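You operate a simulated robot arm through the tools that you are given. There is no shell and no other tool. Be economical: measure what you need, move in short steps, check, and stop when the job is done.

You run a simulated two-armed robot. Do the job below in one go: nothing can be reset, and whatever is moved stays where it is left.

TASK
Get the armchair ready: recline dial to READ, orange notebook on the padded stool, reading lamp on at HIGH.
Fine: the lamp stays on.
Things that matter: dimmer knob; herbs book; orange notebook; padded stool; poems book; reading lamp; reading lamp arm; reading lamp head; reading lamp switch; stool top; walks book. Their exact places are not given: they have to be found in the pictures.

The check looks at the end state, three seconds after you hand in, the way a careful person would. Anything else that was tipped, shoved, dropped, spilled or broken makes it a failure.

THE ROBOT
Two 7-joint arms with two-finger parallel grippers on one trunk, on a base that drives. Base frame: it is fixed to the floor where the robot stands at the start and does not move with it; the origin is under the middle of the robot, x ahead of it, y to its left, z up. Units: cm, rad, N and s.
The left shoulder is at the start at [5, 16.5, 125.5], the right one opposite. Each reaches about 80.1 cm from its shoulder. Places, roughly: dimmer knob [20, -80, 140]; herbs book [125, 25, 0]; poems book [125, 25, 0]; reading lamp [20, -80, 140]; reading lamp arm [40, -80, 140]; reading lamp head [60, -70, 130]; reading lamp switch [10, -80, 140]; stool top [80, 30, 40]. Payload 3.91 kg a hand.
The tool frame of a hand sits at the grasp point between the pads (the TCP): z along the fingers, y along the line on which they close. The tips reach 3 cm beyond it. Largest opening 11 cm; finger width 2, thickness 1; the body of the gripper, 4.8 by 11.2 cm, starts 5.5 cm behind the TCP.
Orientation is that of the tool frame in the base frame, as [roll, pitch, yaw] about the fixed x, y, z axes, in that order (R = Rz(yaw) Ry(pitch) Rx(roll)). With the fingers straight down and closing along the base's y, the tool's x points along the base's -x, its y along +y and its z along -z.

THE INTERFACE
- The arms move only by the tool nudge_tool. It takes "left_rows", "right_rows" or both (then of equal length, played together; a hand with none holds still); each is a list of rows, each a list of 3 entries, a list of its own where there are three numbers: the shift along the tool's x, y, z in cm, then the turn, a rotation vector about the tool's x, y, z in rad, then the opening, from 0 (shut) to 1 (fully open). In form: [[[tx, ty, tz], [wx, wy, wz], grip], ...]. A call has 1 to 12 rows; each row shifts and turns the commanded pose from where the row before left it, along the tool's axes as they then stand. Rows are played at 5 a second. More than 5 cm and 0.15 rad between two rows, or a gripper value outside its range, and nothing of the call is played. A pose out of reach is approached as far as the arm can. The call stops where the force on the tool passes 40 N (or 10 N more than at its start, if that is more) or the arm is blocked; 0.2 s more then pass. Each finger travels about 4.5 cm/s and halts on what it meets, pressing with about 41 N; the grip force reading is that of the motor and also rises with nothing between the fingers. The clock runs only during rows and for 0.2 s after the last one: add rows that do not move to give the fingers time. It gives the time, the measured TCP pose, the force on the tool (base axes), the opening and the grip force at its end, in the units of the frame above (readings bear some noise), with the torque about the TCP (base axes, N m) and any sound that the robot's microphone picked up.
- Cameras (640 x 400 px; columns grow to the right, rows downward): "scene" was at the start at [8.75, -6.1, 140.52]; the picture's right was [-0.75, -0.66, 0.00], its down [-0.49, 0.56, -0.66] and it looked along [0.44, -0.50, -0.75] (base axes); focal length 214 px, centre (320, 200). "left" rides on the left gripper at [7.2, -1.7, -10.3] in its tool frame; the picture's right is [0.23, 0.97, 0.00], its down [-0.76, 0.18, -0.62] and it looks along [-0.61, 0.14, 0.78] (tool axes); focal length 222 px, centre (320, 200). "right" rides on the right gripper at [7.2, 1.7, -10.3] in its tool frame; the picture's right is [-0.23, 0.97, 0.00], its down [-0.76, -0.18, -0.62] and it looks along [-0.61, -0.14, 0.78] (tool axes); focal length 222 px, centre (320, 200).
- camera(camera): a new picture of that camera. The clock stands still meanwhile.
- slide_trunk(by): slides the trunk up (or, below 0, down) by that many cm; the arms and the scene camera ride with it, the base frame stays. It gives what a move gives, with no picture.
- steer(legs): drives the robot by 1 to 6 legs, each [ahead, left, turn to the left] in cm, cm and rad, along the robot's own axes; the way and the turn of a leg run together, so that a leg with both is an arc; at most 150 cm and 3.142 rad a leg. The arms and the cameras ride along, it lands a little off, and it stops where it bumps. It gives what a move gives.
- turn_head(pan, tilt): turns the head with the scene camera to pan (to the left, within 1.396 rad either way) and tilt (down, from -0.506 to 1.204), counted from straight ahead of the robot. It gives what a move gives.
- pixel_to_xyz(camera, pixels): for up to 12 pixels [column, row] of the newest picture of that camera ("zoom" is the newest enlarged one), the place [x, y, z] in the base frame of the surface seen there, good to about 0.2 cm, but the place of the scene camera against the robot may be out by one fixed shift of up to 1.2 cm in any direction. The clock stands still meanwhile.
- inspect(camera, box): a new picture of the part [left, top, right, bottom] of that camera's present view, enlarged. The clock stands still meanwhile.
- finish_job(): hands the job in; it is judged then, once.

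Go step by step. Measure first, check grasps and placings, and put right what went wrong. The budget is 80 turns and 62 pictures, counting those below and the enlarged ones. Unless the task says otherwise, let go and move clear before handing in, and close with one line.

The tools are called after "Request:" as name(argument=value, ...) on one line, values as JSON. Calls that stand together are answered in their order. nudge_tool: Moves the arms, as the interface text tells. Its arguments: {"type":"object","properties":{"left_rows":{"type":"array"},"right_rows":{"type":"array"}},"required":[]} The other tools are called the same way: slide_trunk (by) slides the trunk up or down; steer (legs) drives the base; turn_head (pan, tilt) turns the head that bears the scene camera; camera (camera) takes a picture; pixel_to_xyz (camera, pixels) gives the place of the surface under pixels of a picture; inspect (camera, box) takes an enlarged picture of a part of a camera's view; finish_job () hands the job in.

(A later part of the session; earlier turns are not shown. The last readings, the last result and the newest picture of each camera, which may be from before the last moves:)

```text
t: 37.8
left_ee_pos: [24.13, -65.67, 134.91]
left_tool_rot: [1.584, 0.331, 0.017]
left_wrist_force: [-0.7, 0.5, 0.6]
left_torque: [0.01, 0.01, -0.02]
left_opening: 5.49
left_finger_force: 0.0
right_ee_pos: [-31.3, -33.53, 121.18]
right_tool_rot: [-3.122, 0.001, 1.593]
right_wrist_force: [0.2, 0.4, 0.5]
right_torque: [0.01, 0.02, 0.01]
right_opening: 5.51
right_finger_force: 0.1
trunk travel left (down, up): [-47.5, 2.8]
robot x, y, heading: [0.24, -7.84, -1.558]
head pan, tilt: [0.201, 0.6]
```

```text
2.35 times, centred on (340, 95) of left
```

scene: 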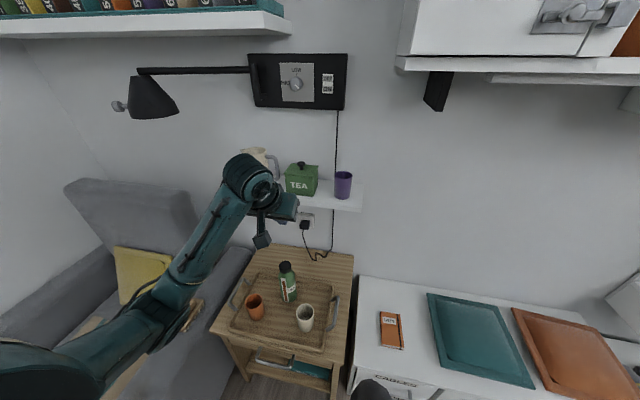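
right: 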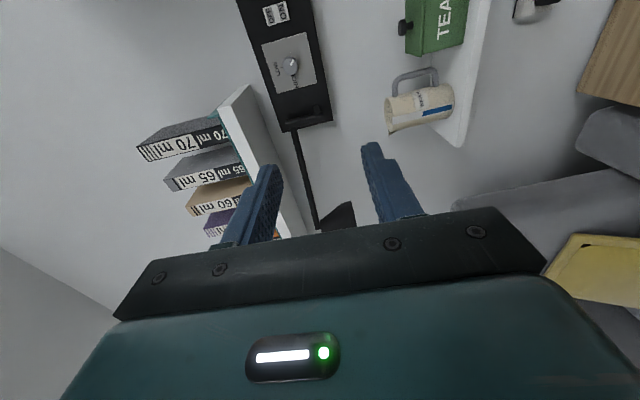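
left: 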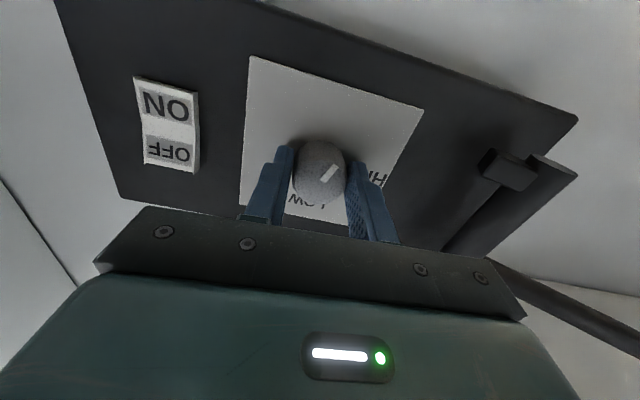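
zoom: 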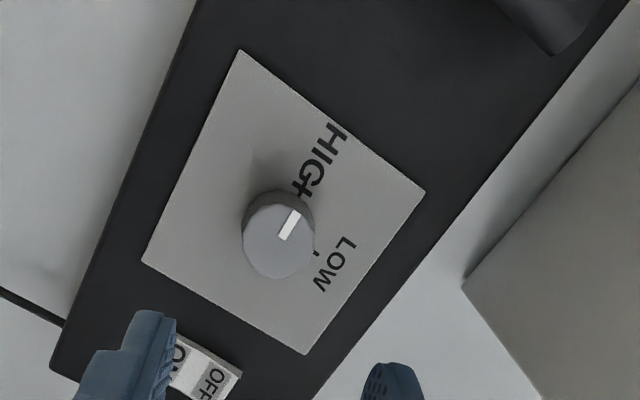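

Request:
pixel_to_xyz(camera="zoom", pixels=[[284, 239], [297, 212], [248, 238], [310, 232], [278, 233], [276, 200], [305, 170], [318, 252]])

Request:
inspect(camera="scene", box=[270, 50, 350, 115])

```text
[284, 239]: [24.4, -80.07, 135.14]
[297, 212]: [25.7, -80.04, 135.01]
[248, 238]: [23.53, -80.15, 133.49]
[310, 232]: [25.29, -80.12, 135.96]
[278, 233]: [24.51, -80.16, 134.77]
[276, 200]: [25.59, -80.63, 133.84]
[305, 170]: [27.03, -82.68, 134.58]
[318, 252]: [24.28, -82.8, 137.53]
```

```text
6.15 times, centred on (310, 82) of scene
```

zoom: 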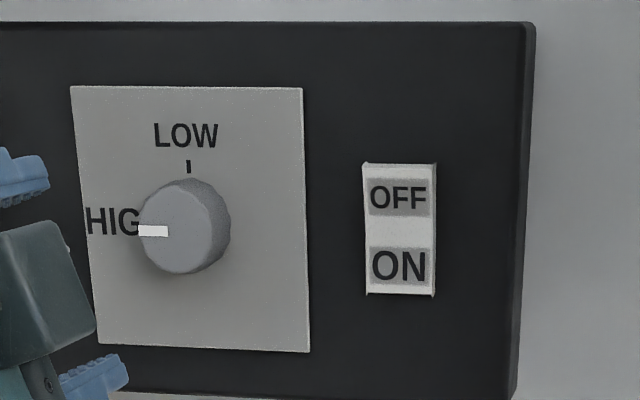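

HIGH is set and ON is pressed. Next I tuck the left hand back, then lower the trunk for the notebook.

Request:
nudge_tool(left_rows=[[[0, 0, -5], [0, 0, -0.15], 0.5], [[0, 0, -3], [0, 0, -0.15], 0.5], [[0, 0, 0], [0, 0, -0.15], 0.5], [[0, 0, 0], [0, 0, -0.15], 0.5], [[0, 0, 0], [0, 0, -0.15], 0.5], [[0, 0, 0], [0, 0, -0.15], 0.5], [[0, 0, 0], [0, 0, -0.15], 0.5], [[0, 0, 0], [0, 0, -0.15], 0.5], [[0, 0, 0], [0, 0, -0.04], 0.5], [[0, 0, 0], [0, 0.15, 0], 0.5], [[0, 0, 0], [0, 0.15, 0], 0.5], [[0, 0, 0], [0, 0.15, 0], 0.5]])

Request:
nudge_tool(left_rows=[[[0, 0, 0], [0, 0.15, 0], 0.5], [[0, 0, 0], [0, 0.15, 0], 0.5], [[0, 0, 0], [0, 0.15, 0], 0.5], [[0, 0, 0], [0, 0.15, 0], 0.5], [[0, 0, 0], [0, 0.15, 0], 0.5], [[0, 0, 0], [0, 0.15, 0], 0.5], [[0, 0, 0], [0, 0, 0], 0.5]])

Request:
turn_head(pan=-0.1, tilt=0.9)

Request:
camera(camera="scene")

```text
t: 40.4
left_ee_pos: [23.83, -57.51, 134.97]
left_tool_rot: [3.141, 1.108, 1.583]
left_wrist_force: [0.3, -0.7, -1.4]
left_torque: [-0.03, 0.02, -0.02]
left_opening: 5.53
left_finger_force: 0.1
right_ee_pos: [-31.15, -33.55, 121.18]
right_tool_rot: [-3.121, 0.002, 1.595]
right_wrist_force: [1.1, -0.5, 0.4]
right_torque: [-0.04, 0.0, 0.0]
right_opening: 5.49
right_finger_force: 0.0
trunk travel left (down, up): [-47.5, 2.8]
robot x, y, heading: [0.12, -7.91, -1.561]
head pan, tilt: [0.201, 0.6]
```

```text
t: 42.0
left_ee_pos: [23.59, -57.39, 134.96]
left_tool_rot: [-3.141, 0.21, 1.58]
left_wrist_force: [0.6, -0.1, 0.0]
left_torque: [0.01, 0.0, 0.01]
left_opening: 5.52
left_finger_force: 0.1
right_ee_pos: [-31.39, -33.64, 121.05]
right_tool_rot: [-3.123, 0.0, 1.595]
right_wrist_force: [0.7, -0.5, 0.5]
right_torque: [0.01, 0.02, 0.0]
right_opening: 5.51
right_finger_force: 0.0
trunk travel left (down, up): [-47.5, 2.8]
robot x, y, heading: [-0.1, -7.84, -1.558]
head pan, tilt: [0.201, 0.6]
```

```text
t: 42.8
left_ee_pos: [23.59, -57.58, 134.99]
left_tool_rot: [3.141, 0.212, 1.582]
left_wrist_force: [0.6, 0.0, 0.5]
left_torque: [-0.02, 0.05, 0.01]
left_opening: 5.51
left_finger_force: 0.0
right_ee_pos: [-31.38, -33.56, 121.1]
right_tool_rot: [-3.121, 0.001, 1.594]
right_wrist_force: [-0.1, 0.5, 1.0]
right_torque: [0.0, 0.03, -0.02]
right_opening: 5.48
right_finger_force: 0.0
trunk travel left (down, up): [-47.5, 2.8]
robot x, y, heading: [0.04, -7.75, -1.555]
head pan, tilt: [-0.099, 0.901]
```

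```text
27 pictures are left
```

scene: 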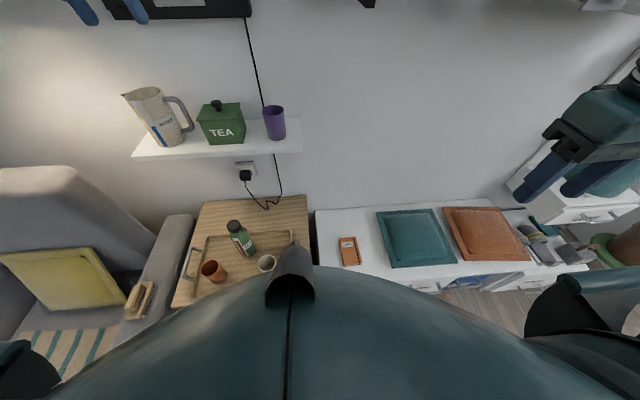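

The notebook is at (349,251). I measure its corners and the counter.

Request:
inspect(camera="scene", box=[305, 210, 385, 280])

Request:
pixel_to_xyz(camera="zoom", pixels=[[200, 165], [330, 155], [260, 370], [370, 350], [300, 260], [130, 300], [450, 250]])

```text
5.71 times, centred on (345, 245) of scene
```

zoom: 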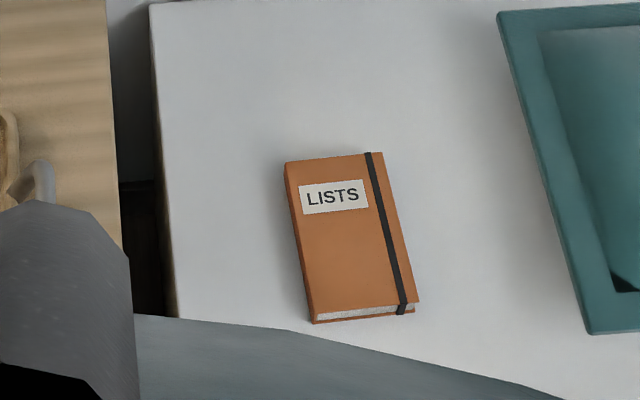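

```text
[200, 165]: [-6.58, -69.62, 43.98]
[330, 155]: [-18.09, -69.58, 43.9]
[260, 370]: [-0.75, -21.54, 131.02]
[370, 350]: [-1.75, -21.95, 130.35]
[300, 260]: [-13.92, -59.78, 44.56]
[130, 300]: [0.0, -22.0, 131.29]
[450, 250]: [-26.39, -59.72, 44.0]
```

Request:
pixel_to_xyz(camera="zoom", pixels=[[289, 167], [380, 157], [315, 312], [414, 299], [350, 240], [316, 321], [414, 310]])

```text
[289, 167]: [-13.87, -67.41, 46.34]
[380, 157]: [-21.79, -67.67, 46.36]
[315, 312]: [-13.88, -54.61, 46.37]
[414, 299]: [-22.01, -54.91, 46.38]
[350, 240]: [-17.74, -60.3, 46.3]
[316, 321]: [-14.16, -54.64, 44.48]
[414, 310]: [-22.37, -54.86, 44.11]
```

The notebook spans x -22..-13.8, y -67.5..-54.6, top 46.4 — 8.2 cm wide, which fits the gripper. I pull the left hand in, lower the trunk 38 cm, and open the right hand.

Request:
nudge_tool(left_rows=[[[4, 0, 0], [0, 0, 0], 0.5], [[4, 0, 0], [0, 0, 0], 0.5], [[4, 0, 0], [0, 0, 0], 0.3], [[0, 0, 0], [0, 0, 0], 0], [[0, 0, 0], [0, 0, 0], 0]], right_rows=[[[0, 0, 0], [0, 0, 0], 0.7], [[0, 0, 0], [0, 0, 0], 1], [[0, 0, 0], [0, 0, 0], 1], [[0, 0, 0], [0, 0, 0], 1], [[0, 0, 0], [0, 0, 0], 1]])

Request:
slide_trunk(by=-38)

```text
t: 44.0
left_ee_pos: [23.52, -45.54, 132.12]
left_tool_rot: [3.14, 0.211, 1.581]
left_wrist_force: [1.2, 0.1, -0.3]
left_torque: [0.0, -0.01, 0.03]
left_opening: 0.0
left_finger_force: 13.9
right_ee_pos: [-31.28, -33.44, 121.15]
right_tool_rot: [-3.123, 0.0, 1.594]
right_wrist_force: [0.0, -0.5, -0.5]
right_torque: [0.01, 0.01, 0.0]
right_opening: 11.0
right_finger_force: 0.0
trunk travel left (down, up): [-47.5, 2.8]
robot x, y, heading: [0.26, -8.1, -1.558]
head pan, tilt: [-0.099, 0.901]
```

```text
t: 47.6
left_ee_pos: [23.42, -45.59, 93.99]
left_tool_rot: [3.14, 0.211, 1.582]
left_wrist_force: [0.1, -0.4, 0.3]
left_torque: [0.03, -0.04, 0.01]
left_opening: 0.0
left_finger_force: 37.7
right_ee_pos: [-31.3, -33.56, 83.12]
right_tool_rot: [-3.122, 0.0, 1.595]
right_wrist_force: [0.4, -0.5, 0.5]
right_torque: [-0.01, -0.02, -0.02]
right_opening: 11.0
right_finger_force: 0.1
trunk travel left (down, up): [-9.5, 40.8]
robot x, y, heading: [-0.06, -7.76, -1.558]
head pan, tilt: [-0.099, 0.901]
```

The right hand is at (-31.3,-33.6,83). I move it above the notebook, down to z≈58, and check.

Request:
nudge_tool(right_rows=[[[-4.4, 2.2, 0], [0, 0, 0.024], 1], [[-4.4, 2.2, 0], [0, 0, 0], 1], [[-4.4, 2.2, 0], [0, 0, 0], 1], [[-4.4, 2.2, 0], [0, 0, 0], 1], [[-4.4, 2.2, 0], [0, 0, 0], 1], [[-4.4, 2.2, 0], [0, 0, 0], 1], [[-1, 0, 4.5], [0, 0, 0], 1], [[0, 0, 5], [0, 0, 0], 1], [[0, 0, 5], [0, 0, 0], 1], [[0, 0, 5], [0, 0, 0], 1], [[0, 0, 5], [0, 0, 0], 1], [[0, 0, 0], [0, 0, 0], 1]])

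Request:
camera(camera="right")

```text
t: 50.2
left_ee_pos: [23.52, -45.63, 94.1]
left_tool_rot: [3.141, 0.212, 1.58]
left_wrist_force: [0.2, 0.4, 1.0]
left_torque: [0.01, -0.01, -0.01]
left_opening: 0.0
left_finger_force: 37.3
right_ee_pos: [-19.1, -60.95, 58.21]
right_tool_rot: [-3.124, 0.001, 1.57]
right_wrist_force: [0.0, 0.3, 0.2]
right_torque: [-0.01, -0.01, -0.01]
right_opening: 11.0
right_finger_force: 0.2
trunk travel left (down, up): [-9.5, 40.8]
robot x, y, heading: [0.05, -7.95, -1.558]
head pan, tilt: [-0.099, 0.901]
```

```text
25 pictures are left
```

right: 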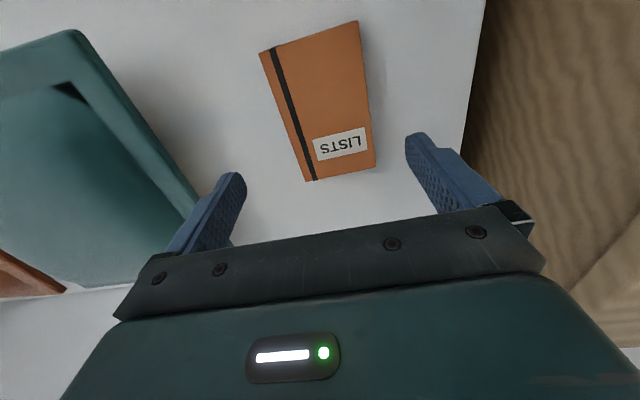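

Request:
pixel_to_xyz(camera="right", pixels=[[262, 53], [356, 24], [305, 179], [374, 166], [335, 110], [190, 190]])

```text
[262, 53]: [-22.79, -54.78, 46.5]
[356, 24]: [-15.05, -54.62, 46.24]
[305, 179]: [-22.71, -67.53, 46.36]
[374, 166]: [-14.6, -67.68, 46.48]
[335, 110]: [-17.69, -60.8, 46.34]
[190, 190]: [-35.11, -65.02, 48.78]
```

The hand camera gives the notebook centre (-18.75,-61.1). I descend to TCP z≈47.3 and close.

Request:
nudge_tool(right_rows=[[[0, 0.3, 4], [0, 0, 0], 1], [[0, 0, 4], [0, 0, 0], 1], [[0, 0, 2], [0, 0, 0], 1], [[0, 0, 0.8], [0, 0, 0], 1], [[0, 0, 0], [0, 0, 0], 0.85], [[0, 0, 0], [0, 0, 0], 0.7], [[0, 0, 0], [0, 0, 0], 0.68], [[0, 0, 0], [0, 0, 0], 0.68]])

```text
t: 52.0
left_ee_pos: [23.47, -45.66, 94.0]
left_tool_rot: [3.14, 0.211, 1.582]
left_wrist_force: [0.1, 0.3, -0.4]
left_torque: [-0.01, -0.03, 0.0]
left_opening: 0.02
left_finger_force: 37.8
right_ee_pos: [-18.5, -60.95, 47.61]
right_tool_rot: [-3.122, 0.0, 1.57]
right_wrist_force: [-0.2, -0.2, -0.8]
right_torque: [0.01, -0.02, 0.01]
right_opening: 8.47
right_finger_force: 41.0
trunk travel left (down, up): [-9.5, 40.8]
robot x, y, heading: [0.27, -7.85, -1.562]
head pan, tilt: [-0.099, 0.901]
```

Halted at 8.47 cm with 41 N: gripped. I lift it 20 cm and check.

Request:
nudge_tool(right_rows=[[[0, 0, -2], [0, 0, 0], 0.68], [[0, 0, -4], [0, 0, 0], 0.68], [[0, 0, -5], [0, 0, 0], 0.68], [[0, 0, -5], [0, 0, 0], 0.68], [[0, 0, -5], [0, 0, 0], 0.68], [[0, 0, 0], [0, 0, 0], 0.68]])

Request:
camera(camera="right")

```text
t: 53.4
left_ee_pos: [23.48, -45.65, 94.02]
left_tool_rot: [3.14, 0.212, 1.582]
left_wrist_force: [-1.0, 0.5, 0.3]
left_torque: [-0.01, -0.04, 0.04]
left_opening: 0.0
left_finger_force: 37.5
right_ee_pos: [-18.19, -60.79, 68.69]
right_tool_rot: [-3.123, 0.001, 1.571]
right_wrist_force: [-0.5, -1.0, -1.9]
right_torque: [0.05, 0.02, 0.01]
right_opening: 8.45
right_finger_force: 40.7
trunk travel left (down, up): [-9.5, 40.8]
robot x, y, heading: [0.02, -7.47, -1.559]
head pan, tilt: [-0.099, 0.901]
```

```text
24 pictures are left
```

right: 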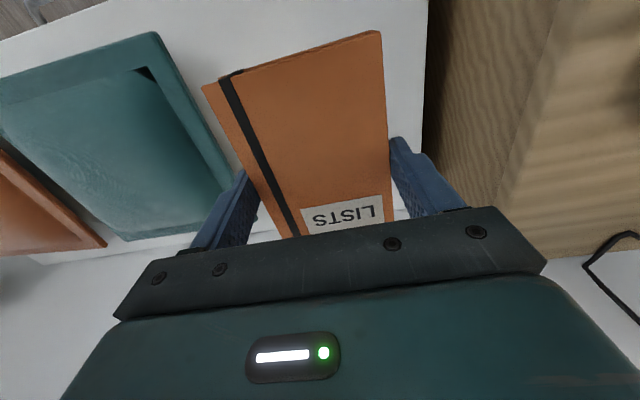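

The notebook is held firmly. I draw the right hand back and drive back and turn to face the stool.

Request:
nudge_tool(right_rows=[[[4, 0, -2], [0, 0, 0], 0.68], [[4, 0, -2], [0, 0, 0], 0.68], [[4, 0, -2], [0, 0, 0], 0.68], [[4.5, 0, 0], [0, 0, 0], 0.68], [[4.5, 0, 0], [0, 0, 0], 0.68], [[0, 0, 0], [0, 0, 0], 0.68]])

Request:
steer(legs=[[-40, 0, 0], [0, 0, 1.56]])

Request:
turn_head(pan=-0.2, tilt=0.65)

Request:
camera(camera="scene")

```text
t: 54.8
left_ee_pos: [23.44, -45.75, 94.06]
left_tool_rot: [3.141, 0.211, 1.581]
left_wrist_force: [-0.3, -0.1, 0.0]
left_torque: [-0.02, -0.03, 0.0]
left_opening: 0.0
left_finger_force: 38.0
right_ee_pos: [-17.91, -40.01, 74.56]
right_tool_rot: [-3.122, 0.0, 1.569]
right_wrist_force: [1.2, -0.4, -2.3]
right_torque: [0.01, 0.0, 0.0]
right_opening: 8.46
right_finger_force: 41.3
trunk travel left (down, up): [-9.5, 40.8]
robot x, y, heading: [-0.03, -7.81, -1.561]
head pan, tilt: [-0.099, 0.901]
```

```text
t: 61.2
left_ee_pos: [37.35, 55.99, 93.97]
left_tool_rot: [3.14, 0.211, -3.125]
left_wrist_force: [-0.6, 0.7, 0.0]
left_torque: [-0.03, 0.0, 0.02]
left_opening: 0.01
left_finger_force: 38.0
right_ee_pos: [32.18, 14.67, 74.49]
right_tool_rot: [-3.124, 0.0, -3.136]
right_wrist_force: [-0.5, 0.2, -2.6]
right_torque: [0.01, -0.02, 0.02]
right_opening: 8.44
right_finger_force: 41.3
trunk travel left (down, up): [-9.5, 40.8]
robot x, y, heading: [0.05, 32.21, 0.02]
head pan, tilt: [-0.099, 0.901]
```

```text
t: 62.0
left_ee_pos: [37.28, 56.13, 93.9]
left_tool_rot: [3.14, 0.211, -3.123]
left_wrist_force: [0.4, 0.4, 0.0]
left_torque: [0.02, 0.01, -0.01]
left_opening: 0.0
left_finger_force: 37.8
right_ee_pos: [31.9, 14.7, 74.55]
right_tool_rot: [-3.122, 0.0, -3.136]
right_wrist_force: [0.7, -0.4, -2.7]
right_torque: [0.0, 0.04, -0.03]
right_opening: 8.44
right_finger_force: 41.1
trunk travel left (down, up): [-9.5, 40.8]
robot x, y, heading: [-0.22, 32.59, 0.018]
head pan, tilt: [-0.201, 0.649]
```

```text
23 pictures are left
```

scene: 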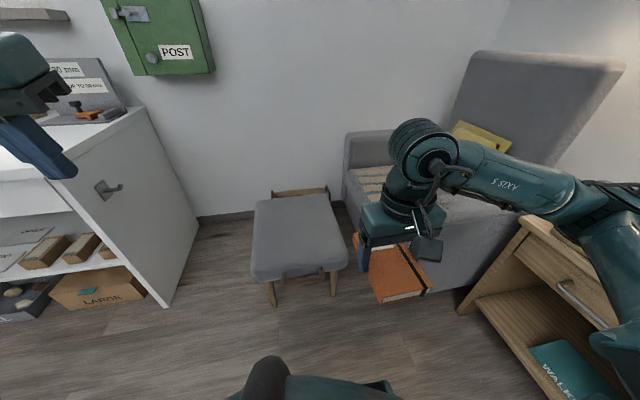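

The stool is clear ahead and the notebook is in hand. I drive 22 cm ahead and carry it over the stool.

Request:
steer(legs=[[22, 0, -0.018]])

Request:
nudge_tool(right_rows=[[[-4, 2.5, 0], [0, 0, 0], 0.68], [[-4, 2.5, 0], [0, 0, 0], 0.68], [[-4, 2.5, 0], [0, 0, 0], 0.68], [[-4, 2.5, 0], [0, 0, 0], 0.68], [[-4, 2, 0], [0, 0, 0], 0.68], [[0, 0, 5], [0, 0, 0], 0.68], [[0, 0, 5], [0, 0, 0], 0.68], [[0, 0, 5], [0, 0, 0], 0.68], [[0, 0, 5], [0, 0, 0], 0.68], [[0, 0, 0], [0, 0, 0], 0.68]])

Request:
camera(camera="right")

```text
t: 63.6
left_ee_pos: [59.7, 55.6, 93.96]
left_tool_rot: [3.141, 0.211, 3.141]
left_wrist_force: [-0.4, 0.1, 0.5]
left_torque: [0.01, -0.01, -0.02]
left_opening: 0.01
left_finger_force: 37.6
right_ee_pos: [53.83, 14.35, 74.5]
right_tool_rot: [-3.122, 0.001, 3.132]
right_wrist_force: [-0.6, 0.4, -1.3]
right_torque: [0.01, -0.01, 0.02]
right_opening: 8.43
right_finger_force: 40.4
trunk travel left (down, up): [-9.5, 40.8]
robot x, y, heading: [21.27, 32.86, -0.003]
head pan, tilt: [-0.201, 0.649]
```

```text
t: 65.8
left_ee_pos: [59.84, 55.63, 94.0]
left_tool_rot: [3.14, 0.21, 3.141]
left_wrist_force: [-0.9, -0.5, -0.8]
left_torque: [0.0, 0.01, -0.02]
left_opening: 0.0
left_finger_force: 37.4
right_ee_pos: [74.05, 25.85, 54.52]
right_tool_rot: [-3.122, 0.004, 3.132]
right_wrist_force: [0.0, 0.7, -1.6]
right_torque: [0.02, -0.01, 0.01]
right_opening: 8.4
right_finger_force: 40.8
trunk travel left (down, up): [-9.5, 40.8]
robot x, y, heading: [21.59, 32.68, -0.0]
head pan, tilt: [-0.201, 0.649]
```

```text
22 pictures are left
```

right: 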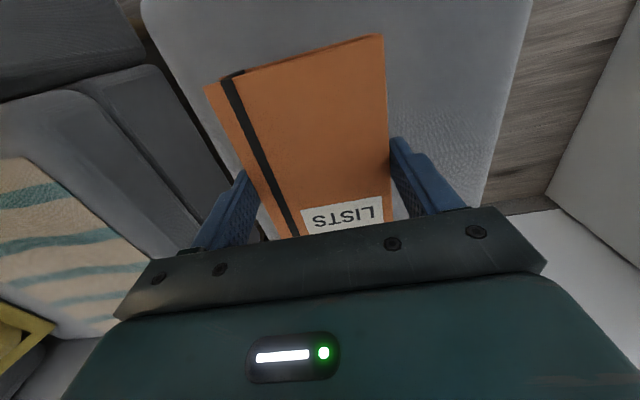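

Request:
pixel_to_xyz(camera="right", pixels=[[180, 60], [430, 100], [480, 60], [260, 30], [155, 10], [300, 150]])

```text
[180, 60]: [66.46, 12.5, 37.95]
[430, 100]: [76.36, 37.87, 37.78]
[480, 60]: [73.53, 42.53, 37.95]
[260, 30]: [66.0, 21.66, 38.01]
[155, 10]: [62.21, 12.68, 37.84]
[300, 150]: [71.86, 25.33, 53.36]
```

The stool top is z≈38 here and the notebook lies well inside it. I lower 13 cm gently and release.

Request:
nudge_tool(right_rows=[[[0, 0, 5], [0, 0, 0], 0.68], [[0, 0, 5], [0, 0, 0], 0.68], [[0, 0, 2], [0, 0, 0], 0.68], [[0, 0, 0.6], [0, 0, 0], 0.68], [[0, 0, 0.3], [0, 0, 0], 0.68], [[0, 0, 0], [0, 0, 0], 0.68]])

```text
t: 67.2
left_ee_pos: [59.81, 55.57, 93.96]
left_tool_rot: [3.14, 0.21, 3.141]
left_wrist_force: [-0.9, -0.3, -0.2]
left_torque: [-0.03, -0.02, -0.01]
left_opening: 0.01
left_finger_force: 37.8
right_ee_pos: [73.93, 25.54, 41.56]
right_tool_rot: [-3.122, 0.002, 3.132]
right_wrist_force: [0.5, 0.6, -0.8]
right_torque: [-0.03, 0.0, -0.03]
right_opening: 8.43
right_finger_force: 41.3
trunk travel left (down, up): [-9.5, 40.8]
robot x, y, heading: [21.63, 32.76, -0.003]
head pan, tilt: [-0.201, 0.649]
```

At z 41.56 it is barely off or touching; I lower 0.3 more, open and rise.

Request:
nudge_tool(right_rows=[[[0, 0, 0.3], [0, 0, 0], 0.68], [[0, 0, 0], [0, 0, 0], 0.85], [[0, 0, 0], [0, 0, 0], 1], [[0, 0, 0], [0, 0, 0], 1], [[0, 0, 0], [0, 0, 0], 1], [[0, 0, -4], [0, 0, 0], 1], [[0, 0, -5], [0, 0, 0], 1], [[0, 0, -5], [0, 0, 0], 1], [[0, 0, -5], [0, 0, 0], 1], [[0, 0, -5], [0, 0, 0], 1], [[0, 0, -5], [0, 0, 0], 1]])

Request:
camera(camera="right")

```text
t: 69.6
left_ee_pos: [59.75, 55.65, 93.97]
left_tool_rot: [3.14, 0.212, -3.141]
left_wrist_force: [0.1, -0.3, 0.2]
left_torque: [-0.04, 0.01, -0.02]
left_opening: 0.0
left_finger_force: 37.9
right_ee_pos: [74.25, 26.17, 70.16]
right_tool_rot: [-3.122, -0.001, 3.131]
right_wrist_force: [-0.6, 0.3, -1.0]
right_torque: [-0.02, 0.04, -0.03]
right_opening: 11.0
right_finger_force: 0.0
trunk travel left (down, up): [-9.5, 40.8]
robot x, y, heading: [21.77, 32.89, -0.001]
head pan, tilt: [-0.201, 0.649]
```

```text
21 pictures are left
```

right: 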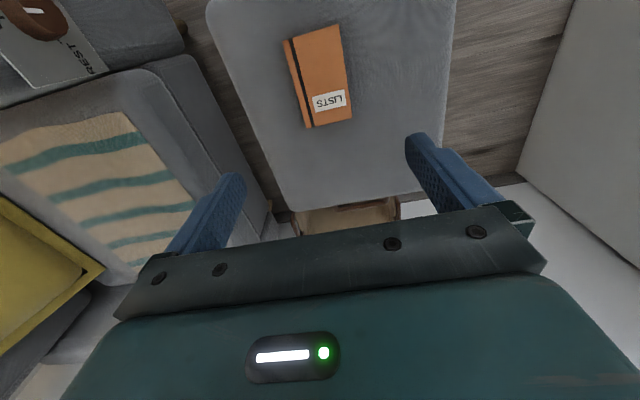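

The notebook lies flat on the stool, and the dial with a REST label shows at (60,40). I retract the right hand and go to a stand in front of the chair, facing it.

Request:
nudge_tool(right_rows=[[[4.8, 0, 0], [0, 0, 0], 0.5], [[4.8, 0, 0], [0, 0, 0], 0.5], [[4.8, 0, 0], [0, 0, 0], 0.5], [[4, -2, 0], [0, 0, 0], 0.5], [[4, -2, 0], [0, 0, 0], 0.5], [[0, 0, 0], [0, 0, 0], 0.5]])

Request:
steer(legs=[[0, 29, 0], [8, 0, 0], [0, 0, -1.57]])

Request:
turn_head(pan=0.3, tilt=0.5)

Request:
camera(camera="scene")

```text
t: 71.0
left_ee_pos: [59.78, 55.68, 93.92]
left_tool_rot: [3.14, 0.213, -3.141]
left_wrist_force: [-0.5, -0.5, 0.4]
left_torque: [0.03, -0.01, -0.01]
left_opening: 0.0
left_finger_force: 38.2
right_ee_pos: [51.41, 22.19, 70.28]
right_tool_rot: [-3.122, -0.001, 3.133]
right_wrist_force: [-0.2, -0.8, 0.5]
right_torque: [0.03, 0.0, -0.07]
right_opening: 5.51
right_finger_force: 0.1
trunk travel left (down, up): [-9.5, 40.8]
robot x, y, heading: [21.34, 32.57, -0.002]
head pan, tilt: [-0.201, 0.649]
```

```text
t: 78.6
left_ee_pos: [52.93, 23.56, 93.97]
left_tool_rot: [3.138, 0.211, 1.58]
left_wrist_force: [0.5, 0.2, 0.1]
left_torque: [-0.04, -0.04, 0.01]
left_opening: 0.0
left_finger_force: 38.1
right_ee_pos: [19.58, 31.65, 70.22]
right_tool_rot: [-3.122, 0.001, 1.569]
right_wrist_force: [-0.2, -0.6, -0.1]
right_torque: [-0.01, 0.0, -0.02]
right_opening: 5.47
right_finger_force: 0.1
trunk travel left (down, up): [-9.5, 40.8]
robot x, y, heading: [29.75, 61.42, -1.565]
head pan, tilt: [-0.201, 0.649]
```

```text
t: 79.6
left_ee_pos: [52.99, 23.55, 94.03]
left_tool_rot: [3.14, 0.212, 1.58]
left_wrist_force: [-1.2, 0.9, 0.2]
left_torque: [0.01, 0.01, 0.0]
left_opening: 0.0
left_finger_force: 36.9
right_ee_pos: [19.65, 31.69, 70.13]
right_tool_rot: [-3.122, 0.002, 1.57]
right_wrist_force: [-0.3, -0.9, -0.1]
right_torque: [-0.01, 0.04, 0.01]
right_opening: 5.52
right_finger_force: 0.0
trunk travel left (down, up): [-9.5, 40.8]
robot x, y, heading: [29.83, 61.39, -1.563]
head pan, tilt: [0.3, 0.499]
```

```text
20 pictures are left
```

scene: 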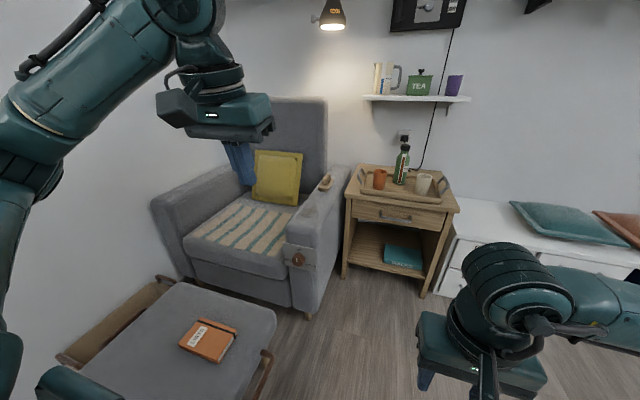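

Request:
inspect(camera="scene", box=[268, 232, 332, 282])

Request:
pixel_to_xyz(camera="zoom", pixels=[[300, 215], [300, 190], [300, 240], [275, 215], [330, 215], [200, 130], [440, 160], [190, 270], [410, 340], [300, 140], [400, 240], [210, 200]])

```text
8.00 times, centred on (300, 257) of scene
```

zoom: 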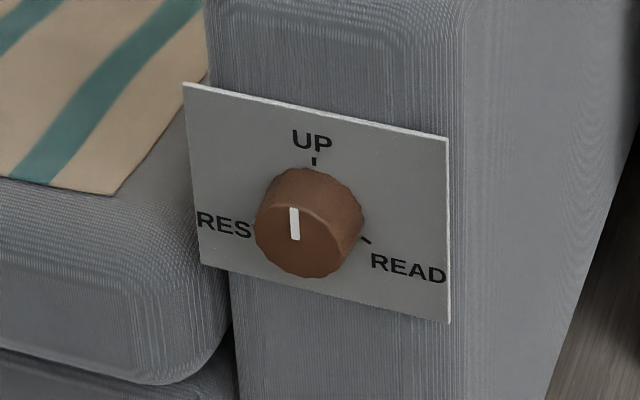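

```text
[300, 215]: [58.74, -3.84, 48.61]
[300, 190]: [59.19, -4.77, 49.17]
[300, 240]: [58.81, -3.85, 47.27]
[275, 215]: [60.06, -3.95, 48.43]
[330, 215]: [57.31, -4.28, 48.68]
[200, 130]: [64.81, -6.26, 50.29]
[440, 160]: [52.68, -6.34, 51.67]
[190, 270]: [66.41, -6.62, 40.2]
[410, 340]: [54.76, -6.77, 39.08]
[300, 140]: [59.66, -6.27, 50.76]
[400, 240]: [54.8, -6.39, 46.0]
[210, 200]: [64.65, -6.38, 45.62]
```

The dial points to UP; READ's tick is at lower right (about 120° clockwise). I lower the trunk 9 cm and bring the left hand level in front of the dial.

Request:
slide_trunk(by=-9)

Request:
nudge_tool(left_rows=[[[0.94, 0, 4.4], [0, 0, 0], 0], [[0.94, 0, 4.4], [0, 0, 0], 0], [[0.94, 0, 4.4], [0, 0, 0], 0], [[-1.73, 0.7, 2.42], [0, -0.15, 0], 0.2], [[-1.36, 0.7, 2.65], [0, -0.15, 0], 0.4], [[-0.94, 0.7, 2.82], [0, -0.15, 0], 0.5], [[-0.51, 0.7, 2.93], [0, -0.15, 0], 0.5], [[-0.07, 0.7, 2.97], [0, -0.15, 0], 0.5], [[0.38, 0.7, 2.95], [0, -0.15, 0], 0.5], [[0.81, 0.7, 2.86], [0, -0.15, 0], 0.5], [[1.23, 0.7, 2.7], [0, -0.15, 0], 0.5], [[0, 0, 0], [0, -0.15, 0], 0.5]])

Request:
camera(camera="left")

```text
t: 80.8
left_ee_pos: [52.99, 23.62, 85.01]
left_tool_rot: [3.141, 0.211, 1.58]
left_wrist_force: [-0.1, -0.1, -0.4]
left_torque: [0.01, 0.03, -0.03]
left_opening: 0.01
left_finger_force: 38.2
right_ee_pos: [19.61, 31.56, 61.26]
right_tool_rot: [-3.123, 0.002, 1.569]
right_wrist_force: [0.5, -0.2, 0.1]
right_torque: [-0.01, -0.01, 0.03]
right_opening: 5.49
right_finger_force: 0.1
trunk travel left (down, up): [-0.5, 49.8]
robot x, y, heading: [29.47, 61.32, -1.563]
head pan, tilt: [0.3, 0.499]
```

```text
t: 83.4
left_ee_pos: [58.92, 5.95, 55.65]
left_tool_rot: [3.03, 1.561, 1.468]
left_wrist_force: [-0.7, 0.1, -0.1]
left_torque: [-0.01, 0.0, 0.01]
left_opening: 5.5
left_finger_force: 0.1
right_ee_pos: [19.6, 31.64, 61.2]
right_tool_rot: [-3.123, 0.0, 1.569]
right_wrist_force: [-0.1, 0.3, 0.2]
right_torque: [0.0, -0.02, -0.02]
right_opening: 5.52
right_finger_force: 0.0
trunk travel left (down, up): [-0.5, 49.8]
robot x, y, heading: [29.36, 61.37, -1.561]
head pan, tilt: [0.3, 0.499]
```

```text
18 pictures are left
```

left: 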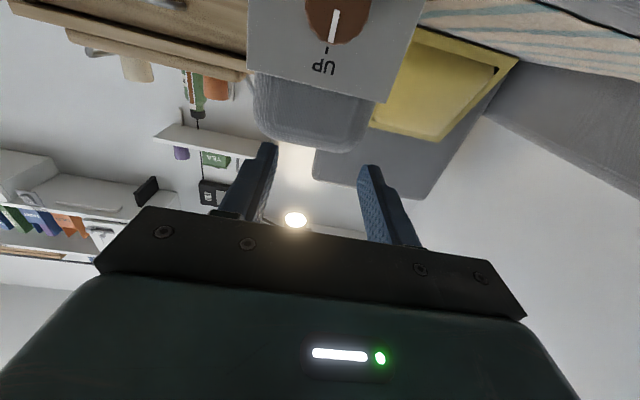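

The dial is at (338,18) in the hand view. I descend 6 cm and measure again.

Request:
nudge_tool(left_rows=[[[3.5, 0, 0], [0, 0, 0], 0.5], [[3.5, 0, 0], [0, 0, 0], 0.5], [[0, 0, 0], [0, 0, 0], 0.5]])

Request:
inspect(camera="left", box=[230, 0, 430, 150])

```text
t: 84.2
left_ee_pos: [58.7, 6.09, 48.36]
left_tool_rot: [2.959, 1.559, 1.397]
left_wrist_force: [-0.1, 0.7, -0.7]
left_torque: [0.0, 0.01, 0.04]
left_opening: 5.52
left_finger_force: 0.0
right_ee_pos: [19.52, 31.7, 61.25]
right_tool_rot: [-3.122, 0.002, 1.567]
right_wrist_force: [0.1, -0.4, 0.9]
right_torque: [0.02, 0.02, 0.0]
right_opening: 5.51
right_finger_force: 0.1
trunk travel left (down, up): [-0.5, 49.8]
robot x, y, heading: [29.55, 61.27, -1.557]
head pan, tilt: [0.3, 0.499]
```

```text
2.67 times, centred on (330, 75) of left
```

zoom: 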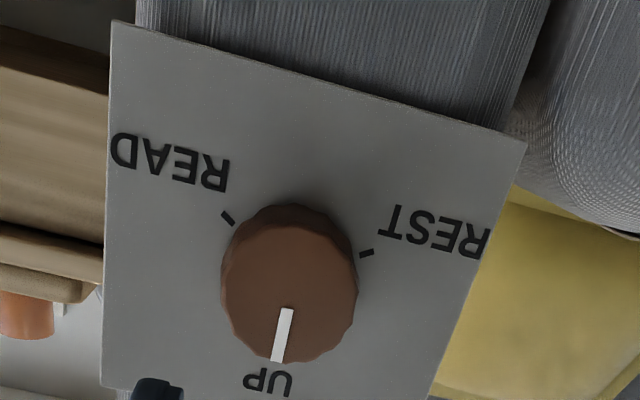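

Request:
pixel_to_xyz(camera="zoom", pixels=[[287, 315], [277, 356], [232, 310], [345, 320], [285, 270], [250, 345], [315, 350], [228, 218], [366, 253], [225, 265], [255, 280], [325, 290]])

```text
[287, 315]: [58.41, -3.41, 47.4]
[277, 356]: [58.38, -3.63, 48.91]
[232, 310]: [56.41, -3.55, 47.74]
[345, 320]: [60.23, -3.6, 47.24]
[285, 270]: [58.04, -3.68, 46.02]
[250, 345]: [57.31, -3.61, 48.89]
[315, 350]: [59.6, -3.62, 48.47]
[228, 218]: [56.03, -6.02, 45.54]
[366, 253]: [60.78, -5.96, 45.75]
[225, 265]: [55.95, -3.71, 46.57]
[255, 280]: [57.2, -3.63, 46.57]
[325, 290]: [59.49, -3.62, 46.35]
```

The dial centre is (58.4,47.0), radius 2, and the READ tick is at 120° clockwise. I centre, pre-turn -1.05 rad, and approach.

Request:
nudge_tool(left_rows=[[[1.36, -0.3, 0], [0, 0, 0], 0.58], [[0, 0, 0], [0, 0, -0.15], 0.58], [[0, 0, 0], [0, 0, -0.15], 0.58], [[0, 0, 0], [0, 0, -0.15], 0.58], [[0, 0, 0], [0, 0, -0.15], 0.58], [[0, 0, 0], [0, 0, -0.15], 0.58], [[0, 0, 0], [0, 0, -0.15], 0.58], [[0, 0, 0], [0, 0, -0.15], 0.58], [[0, 0, 3], [0, 0, 0], 0.58], [[0, 0, 0], [0, 0, 0], 0.58]])

Request:
camera(camera="left")

```text
t: 85.9
left_ee_pos: [62.48, 6.21, 48.07]
left_tool_rot: [-1.589, 0.803, 3.137]
left_wrist_force: [0.2, 0.0, -0.5]
left_torque: [-0.04, 0.0, -0.02]
left_opening: 6.37
left_finger_force: 0.1
right_ee_pos: [19.55, 31.74, 61.13]
right_tool_rot: [-3.122, 0.0, 1.569]
right_wrist_force: [0.4, 0.0, -0.9]
right_torque: [0.04, 0.01, 0.01]
right_opening: 5.5
right_finger_force: 0.1
trunk travel left (down, up): [-0.5, 49.8]
robot x, y, heading: [29.72, 61.45, -1.557]
head pan, tilt: [0.3, 0.499]
stopped in row 8 (left hand): the arm was blocked; the commanded pose is now the measured one
```

```text
16 pictures are left
```

left: 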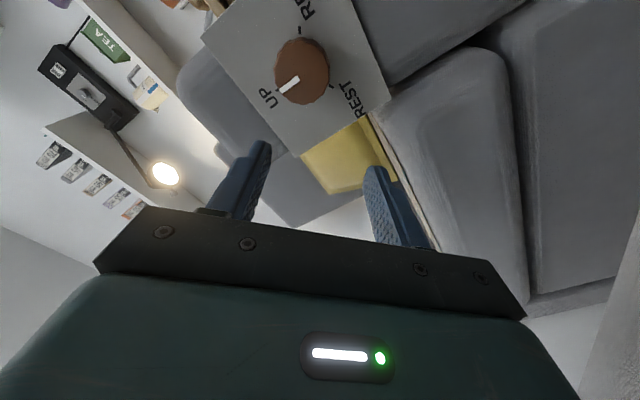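

The pre-turn stopped at about -0.76 rad, blocked, with the hand drifted to x 62.5. I look from the scene camera for what blocks it.

Request:
camera(camera="scene")

```text
15 pictures are left
```

scene: 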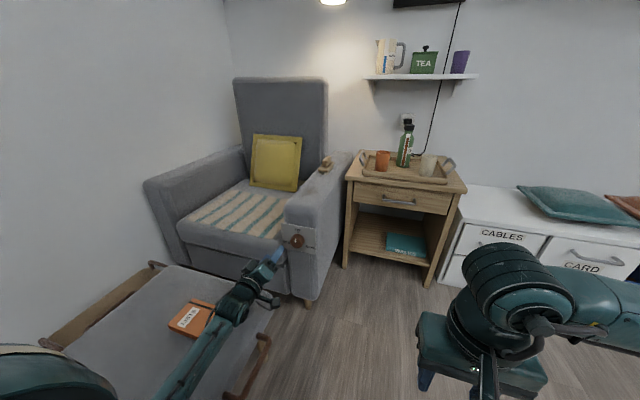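

Request:
inspect(camera="scene", box=[30, 220, 350, 400])

Request:
pixel_to_xyz(camera="zoom", pixels=[[400, 200], [350, 280], [300, 370], [420, 145], [455, 160], [30, 330], [340, 185], [280, 210], [330, 225]])

```text
2.00 times, centred on (190, 310) of scene
```

zoom: 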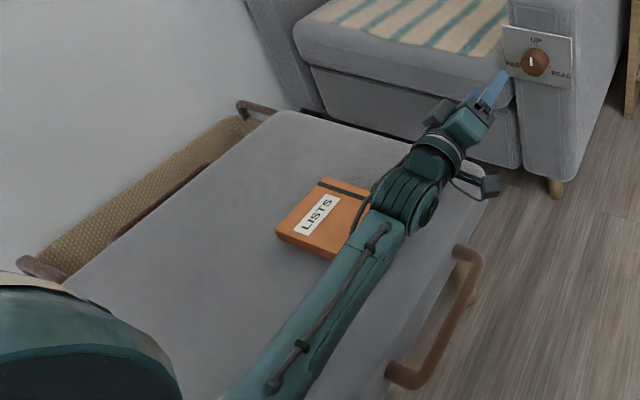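

```text
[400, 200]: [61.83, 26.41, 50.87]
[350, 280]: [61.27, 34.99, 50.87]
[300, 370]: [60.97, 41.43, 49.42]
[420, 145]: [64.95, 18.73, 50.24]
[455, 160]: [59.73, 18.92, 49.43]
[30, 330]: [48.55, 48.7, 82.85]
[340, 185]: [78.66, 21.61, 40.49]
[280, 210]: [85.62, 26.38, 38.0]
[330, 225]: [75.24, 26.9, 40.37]
```

The forearm lies low (z≈50) along the stool with the elbow outward, so this posture is poor; the notebook and stool have not moved. I raise the hand and trunk and stand closer with the shoulder higher.

Request:
nudge_tool(left_rows=[[[-2.2, -2.1, 0], [0, 0, 0], 0.5], [[-2.9, -2.8, 0], [0, 0, 0], 0.5], [[-2.9, -2.8, 0], [0, 0, 0], 0.5], [[0, 0, 0], [0, 0, 0.15], 0.5], [[0, 0, 0], [0, 0, 0.15], 0.5], [[0, 0, 0], [0, 0, 0.15], 0.5], [[0, 0, 0], [0, 0, 0.15], 0.5], [[0, 0, 0], [0, 0, 0.15], 0.5], [[0, 0, 0], [0, 0, 0], 0.5]])

Request:
slide_trunk(by=20)

Request:
steer(legs=[[0, -8, 0], [14, 0, 0]])

Request:
camera(camera="scene")

```text
t: 87.9
left_ee_pos: [62.45, 6.11, 59.18]
left_tool_rot: [-2.108, 1.547, 2.611]
left_wrist_force: [0.0, -1.5, 0.1]
left_torque: [0.01, 0.02, -0.02]
left_opening: 5.5
left_finger_force: 0.0
right_ee_pos: [19.59, 31.72, 61.18]
right_tool_rot: [-3.122, 0.004, 1.569]
right_wrist_force: [-0.7, 1.2, 0.4]
right_torque: [0.04, -0.01, -0.02]
right_opening: 5.48
right_finger_force: 0.2
trunk travel left (down, up): [-0.5, 49.8]
robot x, y, heading: [29.59, 61.6, -1.561]
head pan, tilt: [0.3, 0.499]
```

```text
t: 90.0
left_ee_pos: [62.47, 6.07, 79.18]
left_tool_rot: [-2.067, 1.545, 2.651]
left_wrist_force: [0.2, -0.1, -1.3]
left_torque: [-0.04, -0.03, 0.02]
left_opening: 5.5
left_finger_force: 0.0
right_ee_pos: [19.66, 31.8, 81.31]
right_tool_rot: [-3.122, 0.001, 1.571]
right_wrist_force: [-0.5, 0.1, 0.5]
right_torque: [0.0, 0.0, -0.01]
right_opening: 5.49
right_finger_force: 0.0
trunk travel left (down, up): [-20.5, 29.8]
robot x, y, heading: [29.42, 61.55, -1.563]
head pan, tilt: [0.3, 0.499]
```

```text
t: 92.4
left_ee_pos: [54.57, -8.04, 79.19]
left_tool_rot: [-2.064, 1.545, 2.654]
left_wrist_force: [-0.2, 0.2, 0.3]
left_torque: [-0.01, -0.02, 0.0]
left_opening: 5.48
left_finger_force: 0.1
right_ee_pos: [11.67, 17.59, 81.13]
right_tool_rot: [-3.122, 0.001, 1.566]
right_wrist_force: [-0.4, -0.4, 0.1]
right_torque: [-0.01, 0.02, 0.0]
right_opening: 5.48
right_finger_force: 0.1
trunk travel left (down, up): [-20.5, 29.8]
robot x, y, heading: [21.79, 47.43, -1.563]
head pan, tilt: [0.3, 0.499]
```

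```text
13 pictures are left
```

scene: 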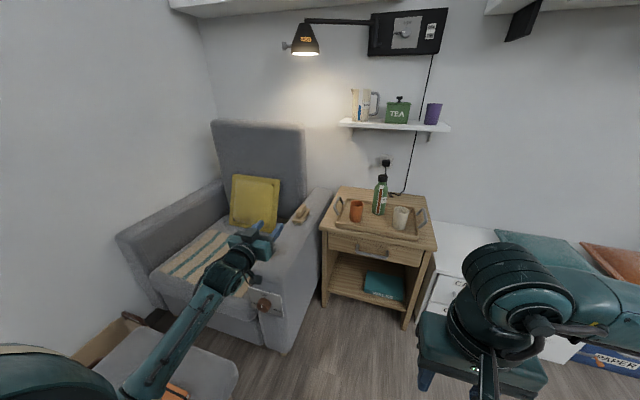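

The hand is level above the armrest at (54.6,-8,79). I pull it back, lower the trunk 8 cm, and descend in front of the dial.

Request:
nudge_tool(left_rows=[[[0, 0, -5], [0, 0, 0], 0.5], [[0, 0, -5], [0, 0, 0], 0.5], [[0, 0, -4], [0, 0, 0], 0.5], [[0, 0, 0], [0, 0, 0], 0.5]])

Request:
slide_trunk(by=-8)

Request:
nudge_tool(left_rows=[[[4, 1, 0], [0, 0, 0], 0.58], [[4, 1, 0], [0, 0, 0], 0.58], [[4, 1, 0], [0, 0, 0], 0.58], [[4, 0.8, 0], [0, 0, 0], 0.58], [[4, 0, 0], [0, 0, 0], 0.58], [[2.5, 0, 0], [0, 0, 0], 0.58], [[0, 0, 0], [0, 0, 0], 0.58]])

Request:
camera(camera="scene")

```text
t: 93.4
left_ee_pos: [54.28, 6.01, 79.58]
left_tool_rot: [-2.046, 1.545, 2.673]
left_wrist_force: [0.4, -0.2, 0.8]
left_torque: [-0.02, 0.03, -0.03]
left_opening: 5.52
left_finger_force: 0.1
right_ee_pos: [11.55, 17.69, 81.23]
right_tool_rot: [-3.123, 0.002, 1.568]
right_wrist_force: [0.4, -0.2, 1.3]
right_torque: [-0.01, -0.02, 0.0]
right_opening: 5.51
right_finger_force: 0.0
trunk travel left (down, up): [-20.5, 29.8]
robot x, y, heading: [21.64, 47.49, -1.563]
head pan, tilt: [0.3, 0.499]
```

```text
t: 94.5
left_ee_pos: [54.34, 5.87, 71.59]
left_tool_rot: [-2.057, 1.545, 2.661]
left_wrist_force: [-0.6, 1.2, -0.5]
left_torque: [0.0, 0.01, 0.01]
left_opening: 5.49
left_finger_force: 0.0
right_ee_pos: [11.62, 17.63, 73.23]
right_tool_rot: [-3.123, 0.002, 1.568]
right_wrist_force: [0.4, -0.1, -0.2]
right_torque: [0.0, 0.01, 0.02]
right_opening: 5.5
right_finger_force: 0.0
trunk travel left (down, up): [-12.5, 37.8]
robot x, y, heading: [21.55, 47.58, -1.565]
head pan, tilt: [0.3, 0.499]
```

```text
t: 96.1
left_ee_pos: [57.91, 6.06, 48.58]
left_tool_rot: [-2.064, 1.546, 2.653]
left_wrist_force: [-0.5, 0.7, 0.2]
left_torque: [-0.03, -0.01, 0.01]
left_opening: 6.37
left_finger_force: 0.1
right_ee_pos: [11.42, 17.68, 73.17]
right_tool_rot: [-3.123, 0.002, 1.567]
right_wrist_force: [-0.2, -0.3, -0.1]
right_torque: [0.02, 0.02, -0.02]
right_opening: 5.49
right_finger_force: 0.1
trunk travel left (down, up): [-12.5, 37.8]
robot x, y, heading: [21.52, 47.34, -1.564]
head pan, tilt: [0.3, 0.499]
```

```text
12 pictures are left
```

scene: 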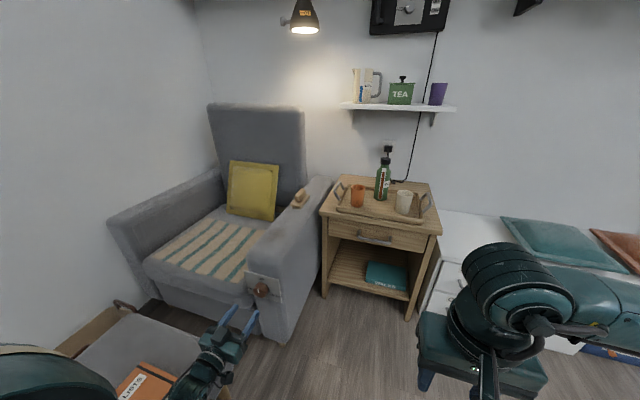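

Request:
pixel_to_xyz(camera="scene", pixels=[[200, 370], [190, 385], [175, 395], [220, 350], [140, 385], [145, 370]])

```text
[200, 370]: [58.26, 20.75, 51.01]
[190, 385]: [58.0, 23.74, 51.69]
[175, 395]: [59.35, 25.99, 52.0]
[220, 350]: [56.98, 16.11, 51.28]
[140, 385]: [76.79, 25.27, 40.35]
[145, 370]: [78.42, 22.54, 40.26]
```

The wrist sits at z≈51 above the stool edge, clear. I centre on the dial, pre-turn -0.6 rad, then check.

Request:
nudge_tool(left_rows=[[[1.58, 0.47, 0], [0, -0.025, 0], 0.58], [[0, 0, 0], [0, 0, -0.15], 0.58], [[0, 0, 0], [0, 0, -0.15], 0.58], [[0, 0, 0], [0, 0, -0.15], 0.58], [[0, 0, 0], [0, 0, -0.15], 0.58], [[0, 0, 0], [0, 0, 0], 0.58]])

Request:
camera(camera="left")

```text
t: 97.5
left_ee_pos: [58.17, 6.23, 47.45]
left_tool_rot: [-1.549, 0.945, -3.117]
left_wrist_force: [-0.1, -0.5, 0.3]
left_torque: [-0.01, 0.0, 0.0]
left_opening: 6.43
left_finger_force: 0.1
right_ee_pos: [11.54, 17.78, 73.29]
right_tool_rot: [-3.122, 0.0, 1.567]
right_wrist_force: [0.1, 0.6, -0.4]
right_torque: [0.0, 0.0, 0.02]
right_opening: 5.52
right_finger_force: 0.0
trunk travel left (down, up): [-12.5, 37.8]
robot x, y, heading: [21.53, 47.55, -1.564]
head pan, tilt: [0.3, 0.499]
```

```text
11 pictures are left
```

left: 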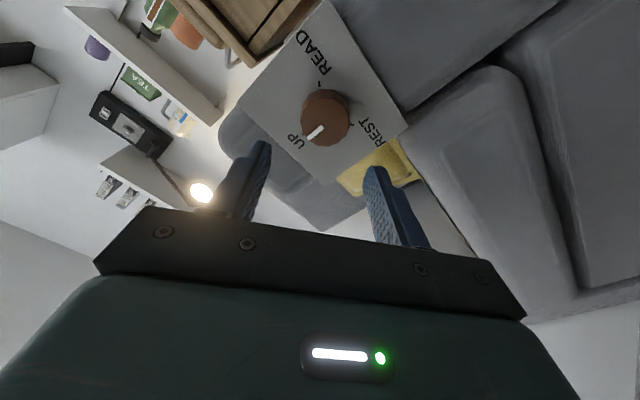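

The dial (325,118) is nearly centred; I make a small correction, advance 8.7 cm, and close.

Request:
nudge_tool(left_rows=[[[0.36, 0.44, 3], [0, 0, 0], 0.58], [[0, 0, 3], [0, 0, 0], 0.58], [[0, 0, 1.7], [0, 0, 0], 0.58], [[0, 0, 1], [0, 0, 0], 0.58], [[0, 0, 0], [0, 0, 0], 0.58], [[0, 0, 0], [0, 0, 0], 0.4], [[0, 0, 0], [0, 0, 0], 0.25], [[0, 0, 0], [0, 0, 0], 0.25], [[0, 0, 0], [0, 0, 0], 0.25]])

```text
t: 99.5
left_ee_pos: [58.25, -2.5, 46.63]
left_tool_rot: [-1.546, 0.948, -3.115]
left_wrist_force: [-5.9, -1.8, 2.1]
left_torque: [-0.14, -0.06, -0.14]
left_opening: 4.63
left_finger_force: 44.7
right_ee_pos: [11.6, 17.71, 73.25]
right_tool_rot: [-3.122, 0.002, 1.566]
right_wrist_force: [-0.6, -0.2, 0.0]
right_torque: [0.0, -0.01, 0.02]
right_opening: 5.49
right_finger_force: 0.1
trunk travel left (down, up): [-12.5, 37.8]
robot x, y, heading: [21.35, 47.2, -1.559]
head pan, tilt: [0.3, 0.499]
```

Gripped at 4.6 cm with low side load. I turn clockwise 1.5 rad.

Request:
nudge_tool(left_rows=[[[0, 0, 0], [0, 0, 0.15], 0.25], [[0, 0, 0], [0, 0, 0.15], 0.25], [[0, 0, 0], [0, 0, 0.15], 0.25], [[0, 0, 0], [0, 0, 0.15], 0.25], [[0, 0, 0], [0, 0, 0.15], 0.25], [[0, 0, 0], [0, 0, 0.15], 0.25], [[0, 0, 0], [0, 0, 0.15], 0.25], [[0, 0, 0], [0, 0, 0.15], 0.25], [[0, 0, 0], [0, 0, 0.15], 0.25], [[0, 0, 0], [0, 0, 0.15], 0.25]])

Request:
camera(camera="left")

```text
t: 101.7
left_ee_pos: [58.49, -2.37, 46.85]
left_tool_rot: [1.557, 0.69, 0.003]
left_wrist_force: [12.5, 3.1, -8.3]
left_torque: [0.11, 0.03, -0.43]
left_opening: 4.61
left_finger_force: 45.0
right_ee_pos: [11.58, 17.59, 73.15]
right_tool_rot: [-3.121, 0.0, 1.567]
right_wrist_force: [0.3, 0.0, -0.6]
right_torque: [0.01, 0.04, -0.03]
right_opening: 5.49
right_finger_force: 0.0
trunk travel left (down, up): [-12.5, 37.8]
robot x, y, heading: [21.78, 47.33, -1.563]
head pan, tilt: [0.3, 0.499]
```

```text
10 pictures are left
```

left: 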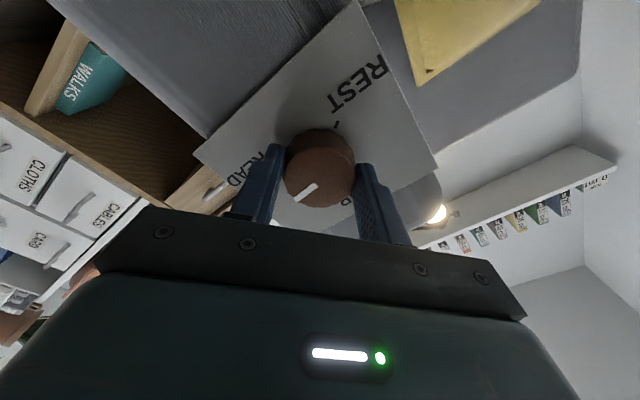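

It turned with the hand; 0.6 rad remains. I continue.

Request:
nudge_tool(left_rows=[[[0, 0, 0], [0, 0, 0.15], 0.25], [[0, 0, 0], [0, 0, 0.15], 0.25], [[0, 0, 0], [0, 0, 0.15], 0.25], [[0, 0, 0], [0, 0, 0.14], 0.25], [[0, 0, 0], [0, 0, 0], 0.25]])

Request:
inspect(camera="left", box=[220, 60, 420, 230])

```text
t: 102.9
left_ee_pos: [58.45, -2.51, 46.94]
left_tool_rot: [1.558, 0.103, 0.01]
left_wrist_force: [21.6, 5.0, -6.3]
left_torque: [0.13, -0.03, -0.03]
left_opening: 4.6
left_finger_force: 44.8
right_ee_pos: [11.62, 17.58, 73.3]
right_tool_rot: [-3.122, 0.0, 1.566]
right_wrist_force: [-0.1, -0.5, 1.6]
right_torque: [0.01, -0.01, 0.0]
right_opening: 5.52
right_finger_force: 0.0
trunk travel left (down, up): [-12.5, 37.8]
robot x, y, heading: [21.71, 47.51, -1.566]
head pan, tilt: [0.3, 0.499]
```

```text
2.35 times, centred on (320, 145) of left
```

zoom: 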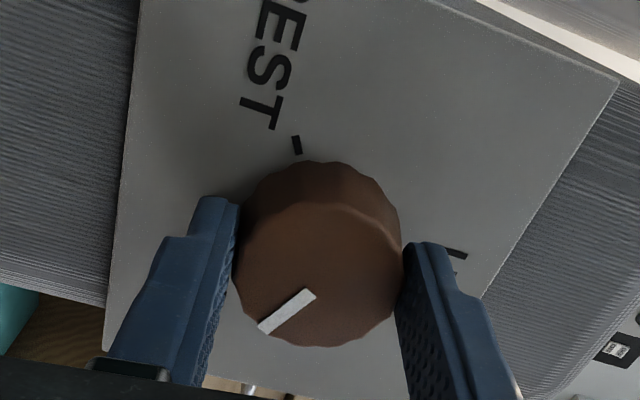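

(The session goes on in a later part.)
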